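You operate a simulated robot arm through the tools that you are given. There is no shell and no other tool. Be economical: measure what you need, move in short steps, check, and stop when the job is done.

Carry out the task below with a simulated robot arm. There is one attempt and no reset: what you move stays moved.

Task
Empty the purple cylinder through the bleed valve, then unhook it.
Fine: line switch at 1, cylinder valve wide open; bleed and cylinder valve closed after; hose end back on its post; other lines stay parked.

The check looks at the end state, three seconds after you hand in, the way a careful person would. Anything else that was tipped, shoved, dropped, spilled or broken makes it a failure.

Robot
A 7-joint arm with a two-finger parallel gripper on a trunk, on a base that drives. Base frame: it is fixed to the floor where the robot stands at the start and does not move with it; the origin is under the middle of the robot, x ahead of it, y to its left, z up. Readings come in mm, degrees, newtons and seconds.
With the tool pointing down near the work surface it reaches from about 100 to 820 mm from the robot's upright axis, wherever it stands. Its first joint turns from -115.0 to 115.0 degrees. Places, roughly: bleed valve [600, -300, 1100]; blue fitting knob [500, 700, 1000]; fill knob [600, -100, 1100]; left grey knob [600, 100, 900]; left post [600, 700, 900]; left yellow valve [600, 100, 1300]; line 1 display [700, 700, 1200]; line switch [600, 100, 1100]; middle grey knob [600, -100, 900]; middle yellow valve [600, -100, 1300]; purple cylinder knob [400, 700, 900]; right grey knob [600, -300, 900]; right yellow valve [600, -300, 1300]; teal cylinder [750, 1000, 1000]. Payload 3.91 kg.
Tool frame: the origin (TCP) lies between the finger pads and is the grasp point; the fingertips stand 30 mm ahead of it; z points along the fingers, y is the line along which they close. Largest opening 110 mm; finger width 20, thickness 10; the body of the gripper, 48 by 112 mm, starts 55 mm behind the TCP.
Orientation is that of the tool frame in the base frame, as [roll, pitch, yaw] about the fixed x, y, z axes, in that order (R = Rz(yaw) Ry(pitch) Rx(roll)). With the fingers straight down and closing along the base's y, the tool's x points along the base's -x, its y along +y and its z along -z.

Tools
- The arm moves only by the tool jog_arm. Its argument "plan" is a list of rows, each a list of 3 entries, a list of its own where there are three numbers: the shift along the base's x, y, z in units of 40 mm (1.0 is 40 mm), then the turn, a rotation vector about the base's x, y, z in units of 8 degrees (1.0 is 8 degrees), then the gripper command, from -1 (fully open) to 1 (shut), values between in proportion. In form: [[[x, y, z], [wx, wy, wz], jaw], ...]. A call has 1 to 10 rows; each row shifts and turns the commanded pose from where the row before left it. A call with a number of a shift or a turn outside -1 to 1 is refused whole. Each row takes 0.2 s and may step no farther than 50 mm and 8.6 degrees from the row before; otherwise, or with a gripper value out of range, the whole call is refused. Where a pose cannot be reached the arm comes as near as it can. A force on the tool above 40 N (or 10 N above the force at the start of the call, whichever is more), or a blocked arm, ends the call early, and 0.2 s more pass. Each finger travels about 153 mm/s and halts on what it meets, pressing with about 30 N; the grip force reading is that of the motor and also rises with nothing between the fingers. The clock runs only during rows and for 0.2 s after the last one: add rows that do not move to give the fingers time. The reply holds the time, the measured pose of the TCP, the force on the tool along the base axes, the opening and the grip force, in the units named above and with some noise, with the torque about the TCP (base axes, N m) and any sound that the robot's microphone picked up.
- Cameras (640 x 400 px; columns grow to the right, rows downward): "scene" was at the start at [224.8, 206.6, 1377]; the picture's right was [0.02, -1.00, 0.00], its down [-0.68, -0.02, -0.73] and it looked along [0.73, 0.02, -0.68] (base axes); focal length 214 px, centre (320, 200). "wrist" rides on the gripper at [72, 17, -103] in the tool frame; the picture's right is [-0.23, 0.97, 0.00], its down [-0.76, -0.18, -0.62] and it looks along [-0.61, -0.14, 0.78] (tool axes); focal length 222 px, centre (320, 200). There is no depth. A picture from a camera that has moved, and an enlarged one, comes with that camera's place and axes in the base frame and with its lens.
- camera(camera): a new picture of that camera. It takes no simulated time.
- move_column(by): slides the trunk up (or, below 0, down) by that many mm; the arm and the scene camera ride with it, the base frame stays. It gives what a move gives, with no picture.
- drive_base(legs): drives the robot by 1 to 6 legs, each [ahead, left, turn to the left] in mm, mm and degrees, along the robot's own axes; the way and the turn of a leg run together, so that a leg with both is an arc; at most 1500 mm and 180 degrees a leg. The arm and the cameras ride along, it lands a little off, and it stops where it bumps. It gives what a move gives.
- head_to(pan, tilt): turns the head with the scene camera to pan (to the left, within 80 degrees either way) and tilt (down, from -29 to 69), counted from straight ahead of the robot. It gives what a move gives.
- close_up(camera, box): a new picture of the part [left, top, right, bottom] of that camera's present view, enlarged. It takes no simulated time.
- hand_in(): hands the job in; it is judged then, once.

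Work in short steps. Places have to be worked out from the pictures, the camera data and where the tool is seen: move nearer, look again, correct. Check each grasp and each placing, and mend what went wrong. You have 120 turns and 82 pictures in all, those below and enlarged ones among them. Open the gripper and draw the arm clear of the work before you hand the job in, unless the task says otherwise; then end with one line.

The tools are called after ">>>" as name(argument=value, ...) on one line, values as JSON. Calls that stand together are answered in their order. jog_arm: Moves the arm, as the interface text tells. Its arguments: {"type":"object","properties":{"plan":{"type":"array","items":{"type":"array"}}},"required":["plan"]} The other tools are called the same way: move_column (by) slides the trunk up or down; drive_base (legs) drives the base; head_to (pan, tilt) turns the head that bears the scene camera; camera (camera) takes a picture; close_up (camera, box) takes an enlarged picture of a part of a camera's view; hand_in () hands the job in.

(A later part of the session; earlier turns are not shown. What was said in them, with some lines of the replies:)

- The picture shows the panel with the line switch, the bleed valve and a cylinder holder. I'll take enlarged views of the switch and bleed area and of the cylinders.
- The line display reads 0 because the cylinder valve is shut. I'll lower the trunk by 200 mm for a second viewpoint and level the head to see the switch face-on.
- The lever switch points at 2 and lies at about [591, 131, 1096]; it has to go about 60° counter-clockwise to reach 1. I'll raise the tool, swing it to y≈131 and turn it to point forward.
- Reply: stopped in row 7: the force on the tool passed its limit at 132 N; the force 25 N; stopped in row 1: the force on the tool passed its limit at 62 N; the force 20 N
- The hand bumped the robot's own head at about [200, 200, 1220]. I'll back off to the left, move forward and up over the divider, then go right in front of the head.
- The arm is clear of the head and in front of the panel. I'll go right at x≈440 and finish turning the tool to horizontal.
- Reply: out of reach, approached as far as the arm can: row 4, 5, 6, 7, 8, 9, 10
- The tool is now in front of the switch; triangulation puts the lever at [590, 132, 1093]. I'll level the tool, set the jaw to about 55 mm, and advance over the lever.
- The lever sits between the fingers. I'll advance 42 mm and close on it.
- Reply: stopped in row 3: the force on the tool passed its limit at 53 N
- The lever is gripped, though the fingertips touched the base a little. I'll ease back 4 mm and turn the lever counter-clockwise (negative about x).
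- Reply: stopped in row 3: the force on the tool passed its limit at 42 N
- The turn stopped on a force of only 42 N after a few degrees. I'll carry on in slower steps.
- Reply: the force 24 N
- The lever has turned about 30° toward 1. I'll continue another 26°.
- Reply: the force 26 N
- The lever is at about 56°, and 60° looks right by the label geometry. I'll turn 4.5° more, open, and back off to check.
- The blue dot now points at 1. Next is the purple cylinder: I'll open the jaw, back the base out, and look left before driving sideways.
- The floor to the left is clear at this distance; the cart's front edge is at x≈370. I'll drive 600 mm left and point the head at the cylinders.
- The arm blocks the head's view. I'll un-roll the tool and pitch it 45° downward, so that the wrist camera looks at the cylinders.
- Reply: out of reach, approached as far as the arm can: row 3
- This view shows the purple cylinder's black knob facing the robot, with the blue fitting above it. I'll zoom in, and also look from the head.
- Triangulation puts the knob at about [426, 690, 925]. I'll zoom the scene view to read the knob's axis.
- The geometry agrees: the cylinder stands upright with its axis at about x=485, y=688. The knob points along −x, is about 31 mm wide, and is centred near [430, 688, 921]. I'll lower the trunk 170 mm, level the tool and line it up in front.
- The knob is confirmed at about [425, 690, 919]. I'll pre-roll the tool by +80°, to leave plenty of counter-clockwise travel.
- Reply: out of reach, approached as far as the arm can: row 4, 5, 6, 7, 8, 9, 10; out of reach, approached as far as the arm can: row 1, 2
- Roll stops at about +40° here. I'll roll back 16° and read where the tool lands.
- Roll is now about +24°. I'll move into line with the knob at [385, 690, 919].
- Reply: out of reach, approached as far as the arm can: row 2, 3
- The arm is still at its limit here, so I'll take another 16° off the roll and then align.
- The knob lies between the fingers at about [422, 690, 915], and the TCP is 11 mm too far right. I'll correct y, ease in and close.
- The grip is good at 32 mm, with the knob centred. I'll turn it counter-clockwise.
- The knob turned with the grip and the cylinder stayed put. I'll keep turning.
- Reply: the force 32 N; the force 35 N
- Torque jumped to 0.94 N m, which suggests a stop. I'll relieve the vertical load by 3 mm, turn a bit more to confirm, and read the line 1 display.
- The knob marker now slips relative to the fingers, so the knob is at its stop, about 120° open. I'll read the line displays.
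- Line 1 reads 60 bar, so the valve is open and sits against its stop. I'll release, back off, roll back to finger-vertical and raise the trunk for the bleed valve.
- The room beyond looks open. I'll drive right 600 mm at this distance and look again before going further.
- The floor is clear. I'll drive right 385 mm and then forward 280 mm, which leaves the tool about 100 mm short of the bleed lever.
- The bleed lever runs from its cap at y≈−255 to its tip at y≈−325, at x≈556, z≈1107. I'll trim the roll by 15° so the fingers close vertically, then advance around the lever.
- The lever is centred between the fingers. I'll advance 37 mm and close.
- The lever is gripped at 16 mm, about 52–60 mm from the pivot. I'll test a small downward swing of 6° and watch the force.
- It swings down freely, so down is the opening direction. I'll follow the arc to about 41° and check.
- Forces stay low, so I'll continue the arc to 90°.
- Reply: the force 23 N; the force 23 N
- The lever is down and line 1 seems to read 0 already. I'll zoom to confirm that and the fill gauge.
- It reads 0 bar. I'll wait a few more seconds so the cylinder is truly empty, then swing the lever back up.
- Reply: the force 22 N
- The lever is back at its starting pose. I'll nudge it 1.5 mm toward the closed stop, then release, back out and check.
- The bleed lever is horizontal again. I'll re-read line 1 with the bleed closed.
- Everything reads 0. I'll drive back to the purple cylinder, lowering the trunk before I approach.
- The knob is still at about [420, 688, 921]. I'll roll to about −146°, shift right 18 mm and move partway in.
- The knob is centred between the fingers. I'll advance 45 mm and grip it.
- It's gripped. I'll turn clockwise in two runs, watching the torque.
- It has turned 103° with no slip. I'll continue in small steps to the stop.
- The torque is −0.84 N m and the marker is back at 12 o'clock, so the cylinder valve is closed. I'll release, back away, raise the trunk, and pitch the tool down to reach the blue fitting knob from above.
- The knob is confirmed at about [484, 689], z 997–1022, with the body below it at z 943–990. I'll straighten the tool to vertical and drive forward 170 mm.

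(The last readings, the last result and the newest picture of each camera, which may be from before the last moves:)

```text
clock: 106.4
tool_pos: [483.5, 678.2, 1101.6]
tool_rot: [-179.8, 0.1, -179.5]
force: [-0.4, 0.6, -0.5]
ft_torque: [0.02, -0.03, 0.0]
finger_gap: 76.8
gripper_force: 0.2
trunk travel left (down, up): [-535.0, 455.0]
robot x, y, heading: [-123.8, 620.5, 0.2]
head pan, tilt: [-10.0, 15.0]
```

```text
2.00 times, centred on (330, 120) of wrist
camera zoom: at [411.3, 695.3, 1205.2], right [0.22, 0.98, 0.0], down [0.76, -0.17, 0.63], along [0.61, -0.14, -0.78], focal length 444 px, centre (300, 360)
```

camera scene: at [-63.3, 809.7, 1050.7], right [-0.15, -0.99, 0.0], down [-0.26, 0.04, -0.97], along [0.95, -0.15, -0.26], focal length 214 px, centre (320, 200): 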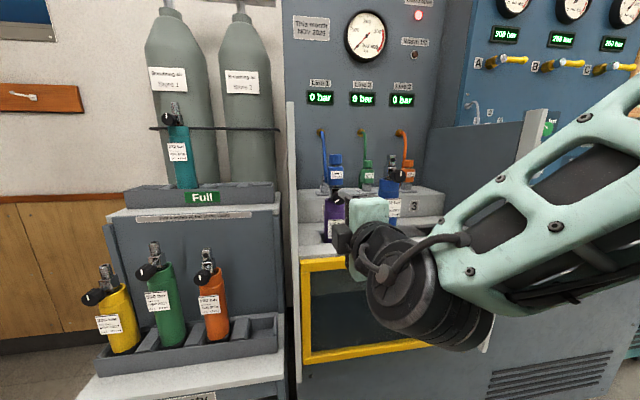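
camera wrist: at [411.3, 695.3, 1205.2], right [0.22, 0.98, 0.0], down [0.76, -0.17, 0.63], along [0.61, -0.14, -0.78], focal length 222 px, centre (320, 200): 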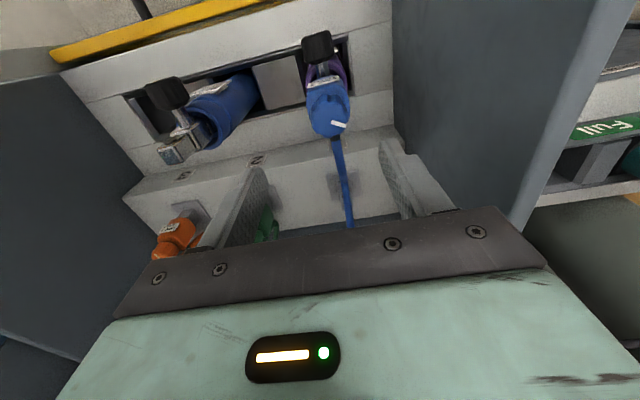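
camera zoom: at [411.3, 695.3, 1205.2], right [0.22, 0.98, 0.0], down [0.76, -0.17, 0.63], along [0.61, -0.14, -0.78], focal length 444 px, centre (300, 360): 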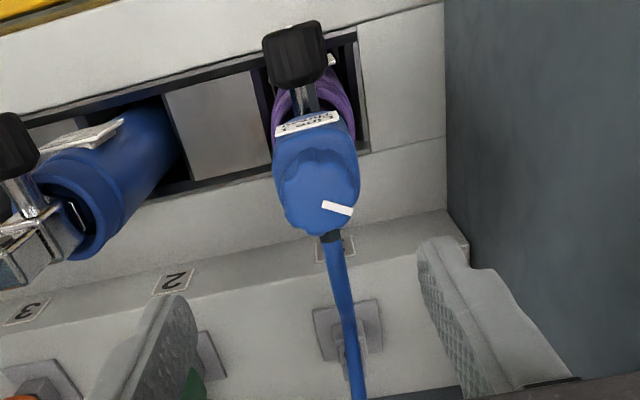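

The knob centre is at about [477, 689] and its marker points toward +y. I'll pre-rotate the tool −48° about z for range, and centre it above the knob.

>>> jog_arm(plan=[[[-0.16, 0.27, 0], [0, 0, -1], -0.4], [[0, 0, 0], [0, 0, -1], -0.4], [[0, 0, 0], [0, 0, -1], -0.4], [[0, 0, 0], [0, 0, -1], -0.4], [[0, 0, 0], [0, 0, -1], -0.4], [[0, 0, 0], [0, 0, -1], -0.4], [[0, 0, 0], [0, 0, 0], -0.4]])

>>> camera(camera="wrist")

```text
clock: 108.0
tool_pos: [477.1, 689.9, 1101.6]
tool_rot: [-179.9, 0.1, 132.3]
force: [0.0, -0.5, -0.2]
ft_torque: [0.01, 0.0, 0.02]
finger_gap: 77.2
gripper_force: 0.1
trunk travel left (down, up): [-535.0, 455.0]
robot x, y, heading: [-117.7, 619.3, 0.1]
head pan, tilt: [-10.0, 15.0]
```

```text
17 pictures are left
camera wrist: at [441.3, 754.6, 1204.9], right [0.87, 0.49, 0.0], down [0.38, -0.68, 0.63], along [0.3, -0.55, -0.78], focal length 222 px, centre (320, 200)
```

wrist: 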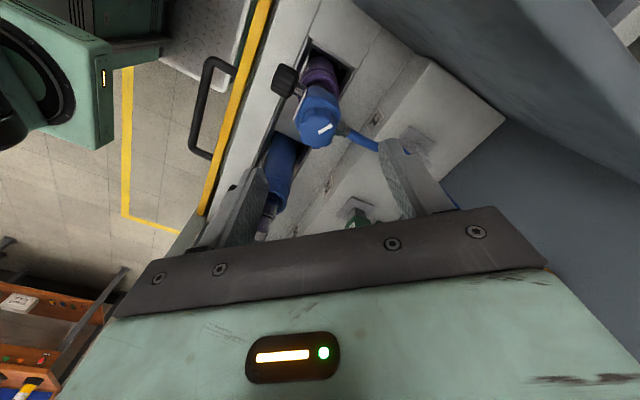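

The knob is at about [473, 691]. I'll descend to z≈1024 and close on it.

>>> jog_arm(plan=[[[-0.08, 0.03, -0.7], [0, 0, 0], -0.4], [[0, 0, -0.7], [0, 0, 0], -0.4], [[0, 0, -0.5], [0, 0, 0], -0.4], [[0, 0, 0], [0, 0, 0], -0.1], [[0, 0, 0], [0, 0, 0], 0.3], [[0, 0, 0], [0, 0, 0], 0.6], [[0, 0, 0], [0, 0, 0], 1], [[0, 0, 0], [0, 0, 0], 1]])

>>> camera(camera="wrist")

```text
clock: 109.8
tool_pos: [474.8, 692.0, 1025.6]
tool_rot: [-179.8, 0.1, 132.6]
force: [0.1, -0.1, 0.3]
ft_torque: [0.03, 0.0, -0.01]
finger_gap: 32.0
gripper_force: 29.9
trunk travel left (down, up): [-535.0, 455.0]
robot x, y, heading: [-120.9, 616.7, 0.0]
head pan, tilt: [-10.0, 15.0]
```

```text
16 pictures are left
camera wrist: at [439.2, 756.9, 1128.8], right [0.87, 0.49, 0.0], down [0.38, -0.68, 0.63], along [0.3, -0.55, -0.78], focal length 222 px, centre (320, 200)
```

wrist: 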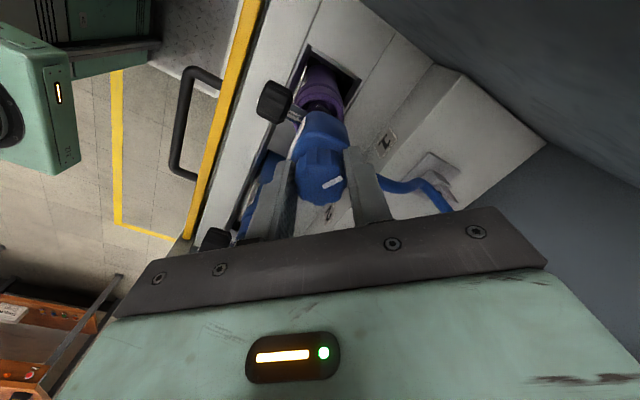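

The knob is gripped at 32 mm. I'll unscrew it counter-clockwise (positive about z).

>>> jog_arm(plan=[[[0, 0, 0], [0, 0, 0.5], 1], [[0, 0, 0], [0, 0, 0.7], 1], [[0, 0, 0], [0, 0, 0.8], 1], [[0, 0, 0], [0, 0, 0.8], 1], [[0, 0, 0], [0, 0, 0.8], 1], [[0, 0, 0], [0, 0, 0.8], 1], [[0, 0, 0], [0, 0, 0.8], 1], [[0, 0, 0], [0, 0, 0.8], 1], [[0, 0, 0], [0, 0, 0.8], 1], [[0, 0, 0], [0, 0, 0.8], 1]])

>>> jog_arm(plan=[[[0, 0, 0], [0, 0, 0.8], 1], [[0, 0, 0], [0, 0, 0.8], 1], [[0, 0, 0], [0, 0, 0.8], 1], [[0, 0, 0], [0, 0, 0.8], 1], [[0, 0, 0], [0, 0, 0.8], 1], [[0, 0, 0], [0, 0, 0.8], 1], [[0, 0, 0], [0, 0, 0.8], 1], [[0, 0, 0], [0, 0, 0], 1]])

>>> camera(camera="wrist")

```text
clock: 112.0
tool_pos: [474.0, 690.4, 1025.4]
tool_rot: [-179.8, 0.1, -166.6]
force: [0.2, -1.5, 0.2]
ft_torque: [-0.08, 0.0, 0.0]
finger_gap: 31.8
gripper_force: 30.1
trunk travel left (down, up): [-535.0, 455.0]
robot x, y, heading: [-118.7, 620.9, -0.5]
head pan, tilt: [-10.0, 15.0]
```

```text
clock: 113.8
tool_pos: [474.9, 690.0, 1026.5]
tool_rot: [-179.8, 0.0, -121.8]
force: [0.1, -0.9, 1.0]
ft_torque: [-0.08, 0.03, 0.0]
finger_gap: 31.9
gripper_force: 29.8
trunk travel left (down, up): [-535.0, 455.0]
robot x, y, heading: [-117.7, 619.3, -0.0]
head pan, tilt: [-10.0, 15.0]
```

```text
15 pictures are left
camera wrist: at [421.8, 638.1, 1129.3], right [-0.71, 0.71, 0.0], down [0.55, 0.55, 0.63], along [0.44, 0.44, -0.78], focal length 222 px, centre (320, 200)
```

wrist: 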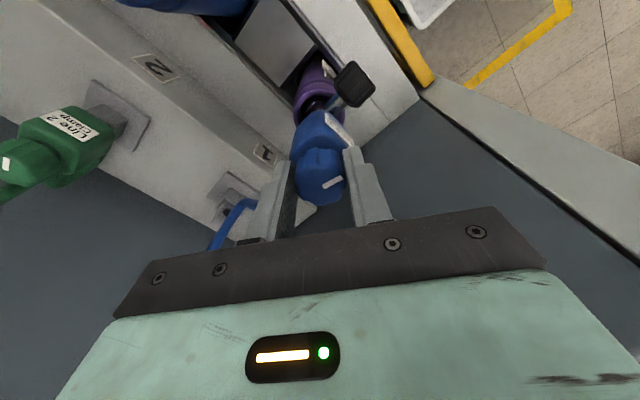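

It has turned 106° so far with the body staying put. I'll keep unscrewing and watch for a stop.

>>> jog_arm(plan=[[[0, 0, 0], [0, 0, 0.8], 1], [[0, 0, 0], [0, 0, 0.8], 1], [[0, 0, 0], [0, 0, 0.8], 1], [[0, 0, 0], [0, 0, 0.8], 1], [[0, 0, 0], [0, 0, 0.8], 1], [[0, 0, 0], [0, 0, 0.8], 1]])

>>> jog_arm(plan=[[[0, 0, 0], [0, 0, 0.8], 1], [[0, 0, 0], [0, 0, 0.8], 1], [[0, 0, 0], [0, 0, 0.8], 1], [[0, 0, 0], [0, 0, 0.8], 1], [[0, 0, 0], [0, 0, 0.8], 1], [[0, 0, 0], [0, 0, 0.8], 1]])

>>> jog_arm(plan=[[[0, 0, 0], [0, 0, 0.8], 1], [[0, 0, 0], [0, 0, 0.8], 1], [[0, 0, 0], [0, 0, 0.8], 1], [[0, 0, 0], [0, 0, 0.8], 1], [[0, 0, 0], [0, 0, 0.8], 1], [[0, 0, 0], [0, 0, 0.8], 1]])

```text
clock: 115.2
tool_pos: [474.0, 689.3, 1026.7]
tool_rot: [-179.8, 0.1, -83.5]
force: [2.9, -3.1, 0.4]
ft_torque: [-0.26, -0.31, -0.45]
finger_gap: 32.2
gripper_force: 30.7
trunk travel left (down, up): [-535.0, 455.0]
robot x, y, heading: [-120.0, 619.2, 0.1]
head pan, tilt: [-10.0, 15.0]
```

```text
clock: 116.6
tool_pos: [473.6, 690.7, 1026.0]
tool_rot: [-179.7, 0.2, -45.0]
force: [0.1, 0.2, 0.1]
ft_torque: [-0.02, 0.16, -0.21]
finger_gap: 31.6
gripper_force: 30.2
trunk travel left (down, up): [-535.0, 455.0]
robot x, y, heading: [-118.5, 615.9, -0.2]
head pan, tilt: [-10.0, 15.0]
```

```text
clock: 118.0
tool_pos: [473.1, 689.5, 1025.4]
tool_rot: [-179.8, 0.2, -6.5]
force: [-2.7, -6.0, 0.3]
ft_torque: [-0.41, 0.4, -0.54]
finger_gap: 32.2
gripper_force: 30.0
trunk travel left (down, up): [-535.0, 455.0]
robot x, y, heading: [-124.4, 620.9, 0.1]
head pan, tilt: [-10.0, 15.0]
```

Torque appeared (about −0.5 N m), so I'll check whether the knob slips at a stop or the body is turning.

>>> camera(camera="wrist")

>>> camera(camera="scene")

```text
14 pictures are left
camera wrist: at [544.8, 664.4, 1129.4], right [-0.34, -0.94, 0.0], down [-0.73, 0.26, 0.63], along [-0.59, 0.21, -0.78], focal length 222 px, centre (320, 200)
```

wrist: 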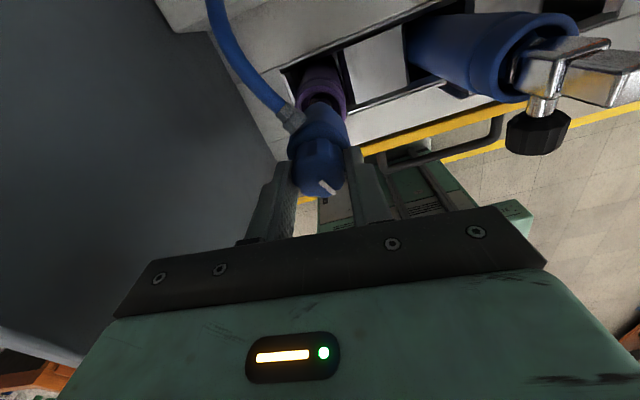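

```text
13 pictures are left
camera scene: at [113.2, 806.8, 1230.8], right [-0.17, -0.99, 0.0], down [-0.25, 0.04, -0.97], along [0.95, -0.17, -0.26], focal length 214 px, centre (320, 200)
```

scene: 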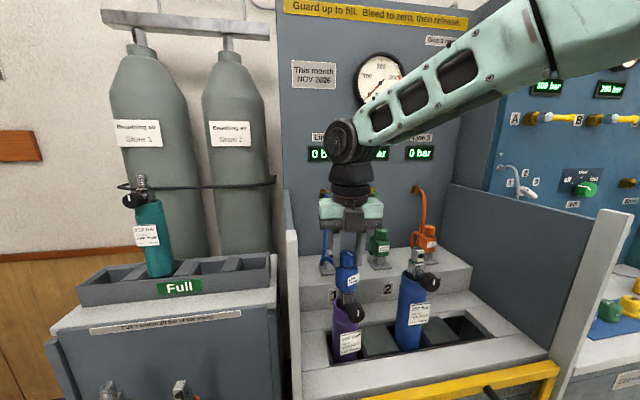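

The knob has slipped in the fingers, so it's at its unscrewed stop. A close look will show whether the fitting body or the cylinder rotated.

>>> close_up(camera="scene", box=[300, 210, 444, 360])

```text
2.67 times, centred on (372, 285) of scene
camera zoom: at [113.2, 806.8, 1230.8], right [-0.17, -0.99, 0.0], down [-0.25, 0.04, -0.97], along [0.95, -0.17, -0.26], focal length 572 px, centre (181, -27)
```

zoom: 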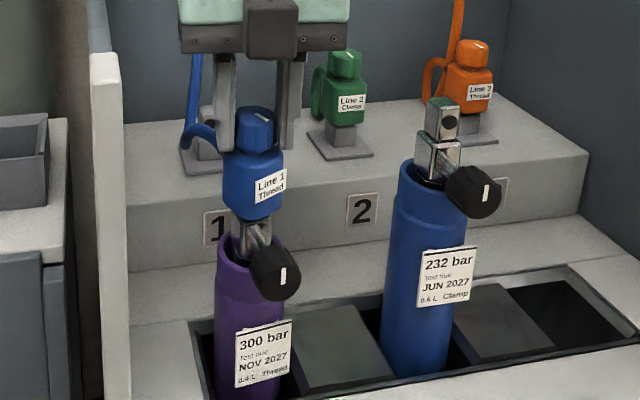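

Cylinder and fitting turned together about 20° at the stop, which is harmless, and the knob is fully unscrewed. I'll release the knob, go up, rotate back to yaw −158° to match the body's faces, and look.

>>> jog_arm(plan=[[[0, 0, 0], [0, 0, 0], -0.4], [[0, 0, 0], [0, 0, 0], -0.4], [[0, 0, 0.8], [0, 0, 0], -0.4], [[0, 0, 0.8], [0, 0, 0], -0.4], [[0, 0, 0], [0, 0, -1], -0.4], [[0, 0, 0], [0, 0, -1], -0.4], [[0, 0, 0], [0, 0, -1], -0.4], [[0, 0, 0], [0, 0, -1], -0.4], [[0, 0, 0], [0, 0, -1], -0.4], [[0, 0, 0], [0, 0, -1], -0.4]])

>>> jog_arm(plan=[[[0, 0, 0], [0, 0, -1], -0.4], [[0, 0, 0], [0, 0, -1], -0.4], [[0, 0, 0], [0, 0, -1], -0.4], [[0, 0, 0], [0, 0, -1], -0.4], [[0, 0, 0], [0, 0, -1], -0.4], [[0, 0, 0], [0, 0, -1], -0.4], [[0, 0, 0], [0, 0, -1], -0.4], [[0, 0, 0], [0, 0, -1], -0.4], [[0, 0, 0], [0, 0, -1], -0.4], [[0, 0, 0], [0, 0, -1], -0.4]])

>>> jog_arm(plan=[[[0, 0, 0], [0, 0, -1], -0.4], [[0, 0, 0], [0, 0, -1], -0.4], [[0, 0, 0], [0, 0, -1], -0.4], [[0, 0, 0], [0, 0, 0], -0.4]])

>>> camera(camera="wrist")

```text
clock: 120.2
tool_pos: [474.2, 690.6, 1090.9]
tool_rot: [-179.7, 0.1, -54.8]
force: [-0.3, 0.5, 0.2]
ft_torque: [0.03, 0.01, -0.01]
finger_gap: 76.9
gripper_force: 0.0
trunk travel left (down, up): [-535.0, 455.0]
robot x, y, heading: [-117.8, 617.3, 0.1]
head pan, tilt: [-10.0, 15.0]
```

```text
clock: 122.4
tool_pos: [472.9, 689.8, 1089.6]
tool_rot: [-179.7, 0.1, -134.9]
force: [0.7, 0.4, 0.3]
ft_torque: [-0.03, -0.03, 0.01]
finger_gap: 76.8
gripper_force: 0.1
trunk travel left (down, up): [-535.0, 455.0]
robot x, y, heading: [-120.0, 619.5, 0.0]
head pan, tilt: [-10.0, 15.0]
```

```text
clock: 123.4
tool_pos: [473.1, 689.9, 1089.1]
tool_rot: [-179.8, 0.1, -158.8]
force: [-0.2, 1.0, -0.9]
ft_torque: [-0.03, 0.0, 0.04]
finger_gap: 76.7
gripper_force: 0.0
trunk travel left (down, up): [-535.0, 455.0]
robot x, y, heading: [-120.6, 616.0, 0.4]
head pan, tilt: [-10.0, 15.0]
```

```text
11 pictures are left
camera wrist: at [400.2, 680.2, 1193.2], right [-0.14, 0.99, 0.0], down [0.77, 0.11, 0.63], along [0.62, 0.09, -0.78], focal length 222 px, centre (320, 200)
```

wrist: 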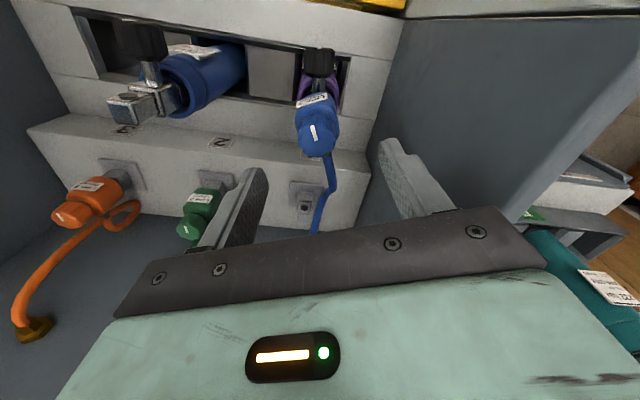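

The post is visible at about [633, 690], top z≈925. By comparison with the parked lines, parked fittings sit about 28 mm lower than this one does now. For reach I'll pull the arm back 100 mm and drive forward 100 mm, leaving the tool above the fitting.

>>> jog_arm(plan=[[[-0.8, 0, 0], [0, 0, 0], -0.4], [[-0.8, 0, 0], [0, 0, 0], -0.4], [[-0.9, 0, 0], [0, 0, 0], -0.4], [[0, 0, 0], [0, 0, 0], -0.4]])

>>> drive_base(legs=[[100, 0, 0]])

```text
clock: 124.4
tool_pos: [373.9, 689.6, 1090.9]
tool_rot: [-179.8, 0.0, -158.7]
force: [0.2, 0.2, -0.3]
ft_torque: [-0.02, 0.04, 0.01]
finger_gap: 77.1
gripper_force: 0.0
trunk travel left (down, up): [-535.0, 455.0]
robot x, y, heading: [-120.3, 617.9, -0.2]
head pan, tilt: [-10.0, 15.0]
```

```text
clock: 125.5
tool_pos: [477.1, 689.4, 1090.4]
tool_rot: [-179.8, 0.1, -158.7]
force: [0.2, 0.7, -0.7]
ft_torque: [0.04, -0.02, 0.0]
finger_gap: 77.1
gripper_force: 0.1
trunk travel left (down, up): [-535.0, 455.0]
robot x, y, heading: [-16.3, 614.1, -0.1]
head pan, tilt: [-10.0, 15.0]
```

The tool is back above the fitting. I'll descend to z≈993 so the tips reach the body below the knob, then close.

>>> jog_arm(plan=[[[-0.08, 0, -0.8], [0, 0, 0], -0.4], [[0, 0, -0.8], [0, 0, 0], -0.4], [[0, 0, -0.5], [0, 0, 0], -0.4], [[0, 0, -0.33], [0, 0, 0], -0.4], [[0, 0, 0], [0, 0, 0], -0.1], [[0, 0, 0], [0, 0, 0], 0.1], [[0, 0, 0], [0, 0, 0], 0.4], [[0, 0, 0], [0, 0, 0], 1], [[0, 0, 0], [0, 0, 0], 1]])

>>> close_up(camera="wrist", box=[220, 40, 420, 240])

```text
clock: 127.5
tool_pos: [473.0, 690.0, 992.8]
tool_rot: [-179.9, 0.1, -158.7]
force: [0.2, -1.6, 0.0]
ft_torque: [-0.08, -0.06, -0.02]
finger_gap: 39.7
gripper_force: 30.4
trunk travel left (down, up): [-535.0, 455.0]
robot x, y, heading: [-18.0, 619.5, 0.5]
head pan, tilt: [-10.0, 15.0]
```

```text
2.00 times, centred on (320, 140) of wrist
camera zoom: at [399.5, 680.6, 1095.9], right [-0.14, 0.99, 0.0], down [0.77, 0.11, 0.63], along [0.62, 0.09, -0.78], focal length 444 px, centre (320, 320)
```

zoom: 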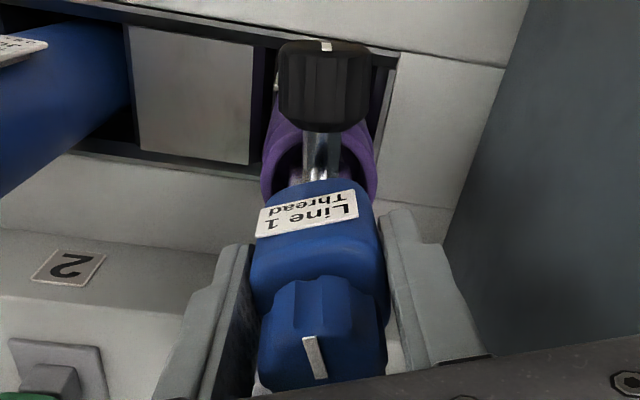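

The body is held firmly at 39.7 mm. While it's still coupled I'll turn fitting and cylinder back about 20° to their original facing, then try a gentle lift.

>>> jog_arm(plan=[[[0, 0, 0], [0, 0, -0.5], 1], [[0, 0, 0], [0, 0, -0.5], 1], [[0, 0, 0], [0, 0, -0.5], 1], [[0, 0, 0], [0, 0, -0.5], 1], [[0, 0, 0], [0, 0, -0.5], 1], [[0, 0, 0], [0, 0, 0], 1]])

>>> jog_arm(plan=[[[0, 0, 0.15], [0, 0, 0], 1], [[0, 0, 0.15], [0, 0, 0], 1], [[0, 0, 0.15], [0, 0, 0], 1], [[0, 0, 0], [0, 0, 0], 1]])

>>> close_up(camera="scene", box=[240, 210, 480, 400])

```text
clock: 128.9
tool_pos: [474.9, 690.6, 993.4]
tool_rot: [-179.8, 0.1, -178.7]
force: [-0.6, -0.5, 0.2]
ft_torque: [0.01, -0.03, 0.02]
finger_gap: 39.9
gripper_force: 30.0
trunk travel left (down, up): [-535.0, 455.0]
robot x, y, heading: [-14.3, 618.7, 0.2]
head pan, tilt: [-10.0, 15.0]
```

```text
clock: 129.9
tool_pos: [474.6, 689.6, 1012.4]
tool_rot: [-179.8, 0.2, -178.8]
force: [0.6, 1.3, -1.0]
ft_torque: [0.02, -0.02, 0.02]
finger_gap: 39.9
gripper_force: 29.6
trunk travel left (down, up): [-535.0, 455.0]
robot x, y, heading: [-21.1, 616.9, 0.0]
head pan, tilt: [-10.0, 15.0]
```

```text
2.11 times, centred on (360, 305) of scene
camera zoom: at [214.8, 807.4, 1230.7], right [-0.17, -0.99, 0.0], down [-0.26, 0.04, -0.97], along [0.95, -0.17, -0.26], focal length 452 px, centre (236, -21)
```

zoom: 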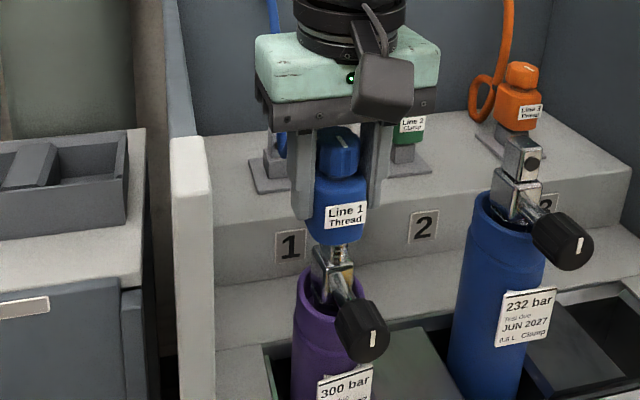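

The fitting came up 19 mm with no load change, so it's detached. I'll lift it higher, move partway toward the post and take a picture to fix the post's position.

>>> jog_arm(plan=[[[0, 0, 0.6], [0, 0, 0], 1], [[0, 0, 0.7], [0, 0, -0.13], 1], [[0.5, 0, 0], [0, 0, 0], 1], [[0.5, 0, 0], [0, 0, 0], 1], [[0, 0, 0], [0, 0, 0], 1]])

>>> camera(camera="wrist")

>>> close_up(camera="scene", box=[270, 200, 450, 320])

```text
clock: 131.1
tool_pos: [512.4, 689.7, 1061.3]
tool_rot: [-179.9, 0.0, -179.7]
force: [0.1, 0.5, -2.4]
ft_torque: [0.01, 0.04, 0.02]
finger_gap: 40.0
gripper_force: 29.5
trunk travel left (down, up): [-535.0, 455.0]
robot x, y, heading: [-16.7, 620.0, -0.0]
head pan, tilt: [-10.0, 15.0]
```

```text
8 pictures are left
camera wrist: at [440.9, 707.1, 1165.9], right [0.22, 0.97, 0.0], down [0.76, -0.17, 0.63], along [0.61, -0.14, -0.78], focal length 222 px, centre (320, 200)
```

wrist: 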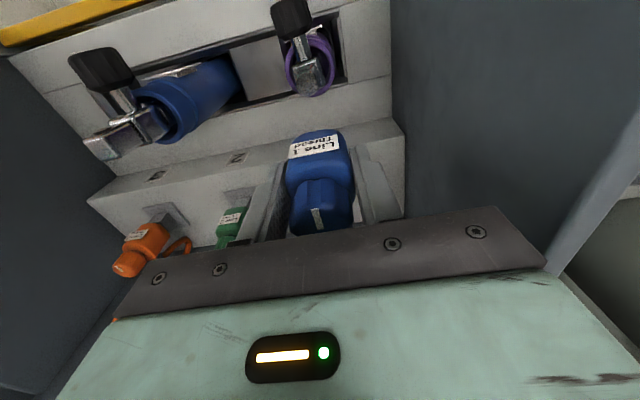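

```text
3.33 times, centred on (360, 260) of scene
camera zoom: at [214.8, 807.4, 1230.7], right [-0.17, -0.99, 0.0], down [-0.26, 0.04, -0.97], along [0.95, -0.17, -0.26], focal length 715 px, centre (187, 0)
```

zoom: 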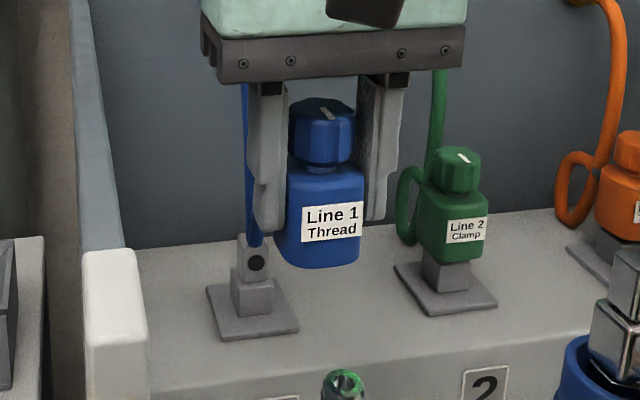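

I now have the post from three views: about [635, 688], top z≈942. The parked TCP height should be about 964. I'll move above the post at the present height and check the alignment.

>>> jog_arm(plan=[[[0.8, 0, 0], [0, 0, 0], 1], [[0.8, 0, 0], [0, 0, 0], 1], [[0.8, -0.04, 0], [0, 0, 0], 1], [[0.66, 0, 0], [0, 0, 0], 1], [[0, 0, 0], [0, 0, 0], 1]])

>>> close_up(camera="scene", box=[270, 190, 450, 310])

```text
clock: 132.3
tool_pos: [636.5, 688.9, 1064.4]
tool_rot: [-179.8, 0.1, -179.7]
force: [-0.8, -0.9, -2.0]
ft_torque: [0.01, -0.03, -0.01]
finger_gap: 40.0
gripper_force: 29.9
trunk travel left (down, up): [-535.0, 455.0]
robot x, y, heading: [-17.9, 621.3, 0.1]
head pan, tilt: [-10.0, 15.0]
```

```text
3.33 times, centred on (360, 250) of scene
camera zoom: at [214.8, 807.4, 1230.7], right [-0.17, -0.99, 0.0], down [-0.26, 0.04, -0.97], along [0.95, -0.17, -0.26], focal length 715 px, centre (187, 33)
```

zoom: 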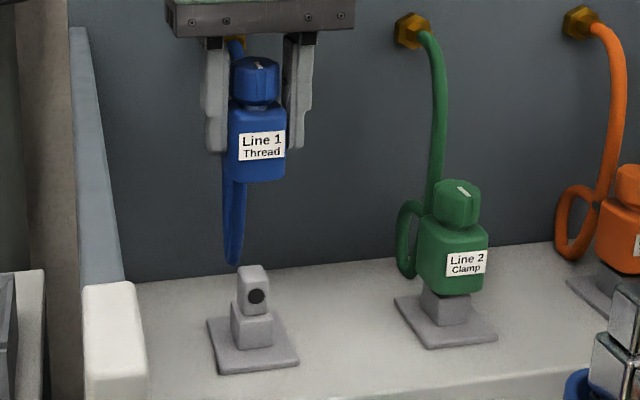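

The lateral alignment looks right, but the depth along x is less certain. The wrist camera looks almost straight down past the fitting, so I'll use it to fix x.

>>> close_up(camera="wrist", box=[220, 20, 420, 240])

```text
1.82 times, centred on (320, 130) of wrist
camera zoom: at [563.9, 706.8, 1167.5], right [0.22, 0.98, 0.0], down [0.76, -0.17, 0.63], along [0.61, -0.14, -0.78], focal length 404 px, centre (320, 327)
```

zoom: 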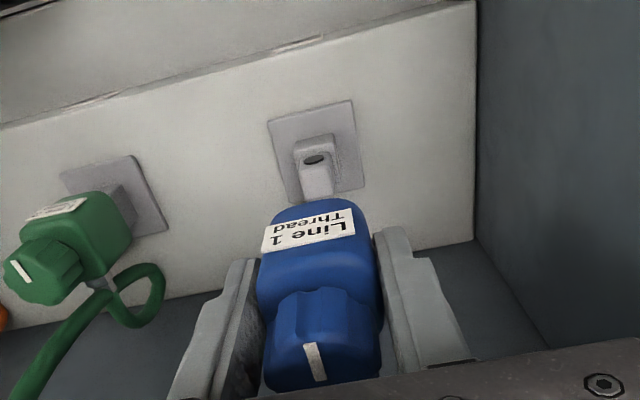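

The post is at about [638, 687], only 1–2 mm from where the tool is. I'll nudge over and lower, slowly once it starts to engage.

>>> jog_arm(plan=[[[0.04, -0.04, -0.5], [0, 0, 0], 1], [[0, 0, -0.5], [0, 0, 0], 1], [[0, 0, -0.5], [0, 0, 0], 1], [[0, 0, 0], [0, 0, 0], 1]])

>>> jog_arm(plan=[[[0, 0, -0.15], [0, 0, 0], 1], [[0, 0, -0.15], [0, 0, 0], 1], [[0, 0, -0.15], [0, 0, 0], 1], [[0, 0, -0.15], [0, 0, 0], 1], [[0, 0, 0], [0, 0, 0], 1]])

```text
clock: 133.3
tool_pos: [638.0, 686.0, 1002.3]
tool_rot: [-179.8, 0.1, -179.7]
force: [0.3, 0.0, -3.5]
ft_torque: [-0.01, 0.01, 0.02]
finger_gap: 39.9
gripper_force: 29.8
trunk travel left (down, up): [-535.0, 455.0]
robot x, y, heading: [-19.3, 617.9, 0.0]
head pan, tilt: [-10.0, 15.0]
```

```text
clock: 134.5
tool_pos: [636.5, 685.1, 978.5]
tool_rot: [-179.8, 0.1, -179.7]
force: [-0.1, -0.1, -2.7]
ft_torque: [0.0, -0.01, 0.0]
finger_gap: 39.8
gripper_force: 29.6
trunk travel left (down, up): [-535.0, 455.0]
robot x, y, heading: [-18.6, 620.7, -0.0]
head pan, tilt: [-10.0, 15.0]
```

No contact yet. Before the last stretch I'll check the alignment with the scene camera.

>>> close_up(camera="scene", box=[290, 210, 410, 310])

```text
4.00 times, centred on (350, 260) of scene
camera zoom: at [214.8, 807.4, 1230.7], right [-0.17, -0.99, 0.0], down [-0.26, 0.04, -0.97], along [0.95, -0.17, -0.26], focal length 858 px, centre (200, -40)
```

zoom: 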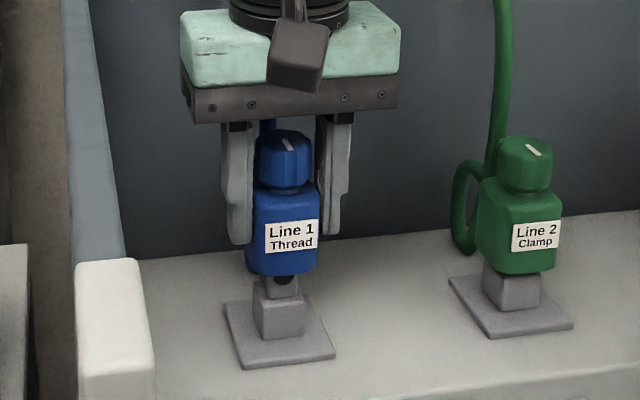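

The fitting is coming down over the post's upper block. I'll lower it the remaining 15 mm or so in small steps.

>>> jog_arm(plan=[[[0.02, 0.03, -0.1], [0, 0, 0], 1], [[0, 0, -0.1], [0, 0, 0], 1], [[0, 0, -0.1], [0, 0, 0], 1], [[0, 0, 0], [0, 0, 0], 1]])

>>> jog_arm(plan=[[[0, 0, -0.08], [0, 0, 0], 1], [[0, 0, -0.05], [0, 0, 0], 1], [[0, 0, 0], [0, 0, 0], 1]])

>>> close_up(camera="scene", box=[290, 210, 410, 310])

```text
clock: 135.5
tool_pos: [638.0, 687.8, 966.7]
tool_rot: [-179.8, 0.1, -179.8]
force: [0.3, 1.1, -3.2]
ft_torque: [0.02, 0.02, 0.02]
finger_gap: 39.9
gripper_force: 29.5
trunk travel left (down, up): [-535.0, 455.0]
robot x, y, heading: [-19.9, 619.4, 0.2]
head pan, tilt: [-10.0, 15.0]
```

```text
clock: 136.3
tool_pos: [637.7, 688.2, 962.2]
tool_rot: [-179.8, 0.2, -179.7]
force: [-0.3, 0.2, -2.1]
ft_torque: [0.0, 0.0, 0.02]
finger_gap: 39.9
gripper_force: 29.8
trunk travel left (down, up): [-535.0, 455.0]
robot x, y, heading: [-17.2, 617.7, -0.1]
head pan, tilt: [-10.0, 15.0]
```

```text
4.00 times, centred on (350, 260) of scene
camera zoom: at [214.8, 807.4, 1230.7], right [-0.17, -0.99, 0.0], down [-0.26, 0.04, -0.97], along [0.95, -0.17, -0.26], focal length 858 px, centre (200, -40)
```

zoom: 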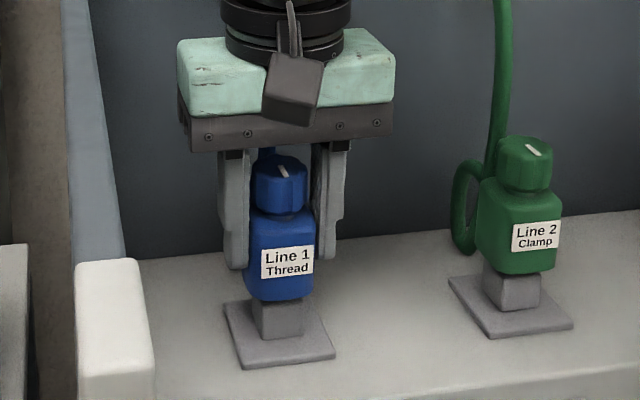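

The height matches the parked green fitting. I'll ease down another 3 mm to feel for seating.

>>> jog_arm(plan=[[[0, 0, -0.04], [0, 0, 0], 1], [[0, 0, -0.04], [0, 0, 0], 1], [[0, 0, 0], [0, 0, 0], 1]])

```text
clock: 137.1
tool_pos: [638.3, 688.2, 961.4]
tool_rot: [-179.9, 0.5, -179.7]
force: [-2.7, -0.3, 25.8]
ft_torque: [0.09, -0.03, -0.17]
finger_gap: 39.5
gripper_force: 30.3
trunk travel left (down, up): [-535.0, 455.0]
robot x, y, heading: [-18.6, 619.1, 0.2]
head pan, tilt: [-10.0, 15.0]
```

Contact at 26 N, so it's seated. I'll ease the load, open the jaw, lift straight up and look.

>>> jog_arm(plan=[[[0, 0, 0.05], [0, 0, 0], 1], [[0, 0, 0], [0, 0, 0], 0], [[0, 0, 0], [0, 0, 0], -0.3], [[0, 0, 0], [0, 0, 0], -0.3], [[0, 0, 0.5], [0, 0, 0], -0.3], [[0, 0, 0.8], [0, 0, 0], -0.3], [[0, 0, 0.8], [0, 0, 0], -0.3], [[0, 0, 0.8], [0, 0, 0], -0.3], [[-0.8, 0, 0], [0, 0, 0], -0.3], [[-0.8, 0, 0], [0, 0, 0], -0.3]])

>>> close_up(camera="scene", box=[270, 200, 470, 360])

```text
clock: 139.3
tool_pos: [575.0, 688.3, 1076.5]
tool_rot: [-179.8, 0.1, -179.8]
force: [0.6, -0.7, 0.1]
ft_torque: [0.01, 0.02, 0.0]
finger_gap: 71.5
gripper_force: 0.0
trunk travel left (down, up): [-535.0, 455.0]
robot x, y, heading: [-20.8, 618.0, -0.1]
head pan, tilt: [-10.0, 15.0]
```

```text
2.50 times, centred on (370, 280) of scene
camera zoom: at [215.0, 807.5, 1230.6], right [-0.17, -0.99, 0.0], down [-0.26, 0.04, -0.97], along [0.95, -0.17, -0.26], focal length 536 px, centre (195, 0)
```

zoom: 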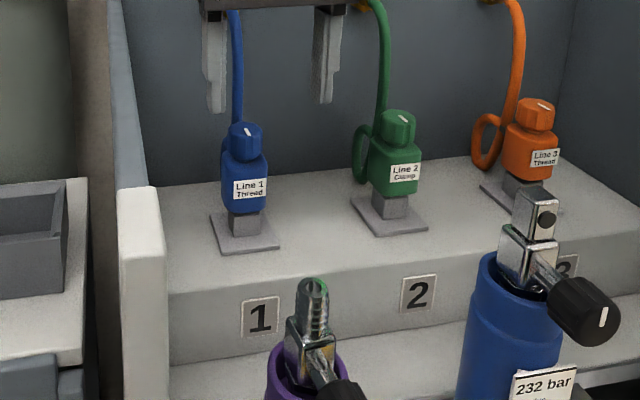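

Line 1 is parked upright on its post beside the others. I'll raise the tool a little, drive back clear, and take a last overview.

>>> jog_arm(plan=[[[0, 0, 0.8], [0, 0, 0], -0.3], [[-0.6, 0, 0.5], [0, 0, 0], -0.3]])

>>> drive_base(legs=[[-400, 0, 0]])

>>> head_to(pan=-15, tilt=20)

>>> camera(camera="scene")

```text
clock: 139.9
tool_pos: [550.8, 686.9, 1128.6]
tool_rot: [-179.9, 0.2, -179.6]
force: [-0.2, -0.1, 0.7]
ft_torque: [-0.01, 0.03, -0.01]
finger_gap: 71.2
gripper_force: 0.0
trunk travel left (down, up): [-535.0, 455.0]
robot x, y, heading: [-15.7, 618.9, 0.3]
head pan, tilt: [-10.0, 15.0]
```

```text
clock: 142.4
tool_pos: [148.4, 685.5, 1129.5]
tool_rot: [-179.8, 0.0, -179.8]
force: [0.4, -0.9, -1.1]
ft_torque: [0.0, -0.05, -0.03]
finger_gap: 71.6
gripper_force: 0.1
trunk travel left (down, up): [-535.0, 455.0]
robot x, y, heading: [-418.9, 618.2, 0.2]
head pan, tilt: [-10.0, 15.0]
```

```text
clock: 143.1
tool_pos: [149.0, 684.7, 1128.8]
tool_rot: [-179.8, 0.1, -179.9]
force: [-0.7, -0.3, 0.5]
ft_torque: [0.01, 0.03, 0.01]
finger_gap: 71.4
gripper_force: 0.0
trunk travel left (down, up): [-535.0, 455.0]
robot x, y, heading: [-421.3, 620.8, 0.0]
head pan, tilt: [-15.0, 20.0]
```

```text
1 pictures are left
camera scene: at [-189.4, 798.6, 1222.6], right [-0.26, -0.97, 0.0], down [-0.33, 0.09, -0.94], along [0.91, -0.24, -0.34], focal length 214 px, centre (320, 200)
```

scene: 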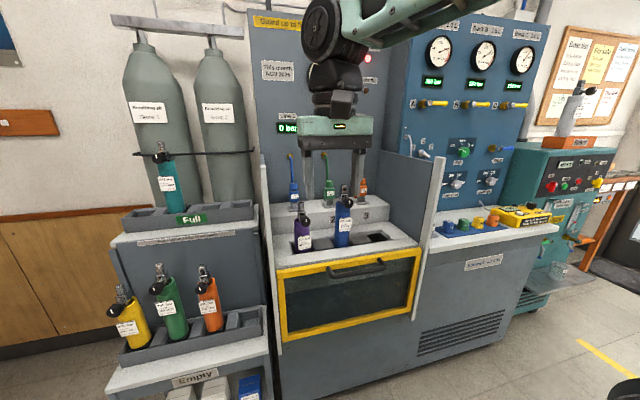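

>>> close_up(camera="scene", box=[270, 130, 430, 260])

```text
3.08 times, centred on (350, 195) of scene
camera zoom: at [-189.4, 798.6, 1222.6], right [-0.26, -0.97, 0.0], down [-0.33, 0.09, -0.94], along [0.91, -0.24, -0.34], focal length 660 px, centre (228, 215)
```

zoom: 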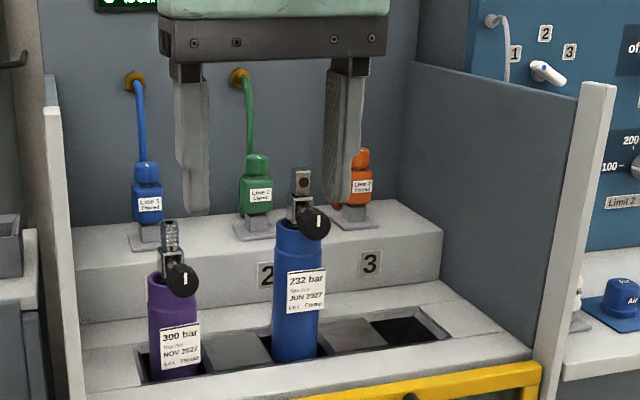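

The blue hose end is on its post, the purple cylinder stands with its knob closed (marker up), the switch is at 1, the bleed is closed, and the arm is clear. I'll hand in.

>>> hand_in()

```text
The job is handed in.
```

The purple cylinder is bled to 0 bar and unhooked, with the line switch at 1, the bleed and cylinder valves closed, hose 1 back on its post, and lines 2 and 3 still parked. Unscrewing the fitting turned the cylinder about 20° in its slot, and I turned it back before lifting the hose off.
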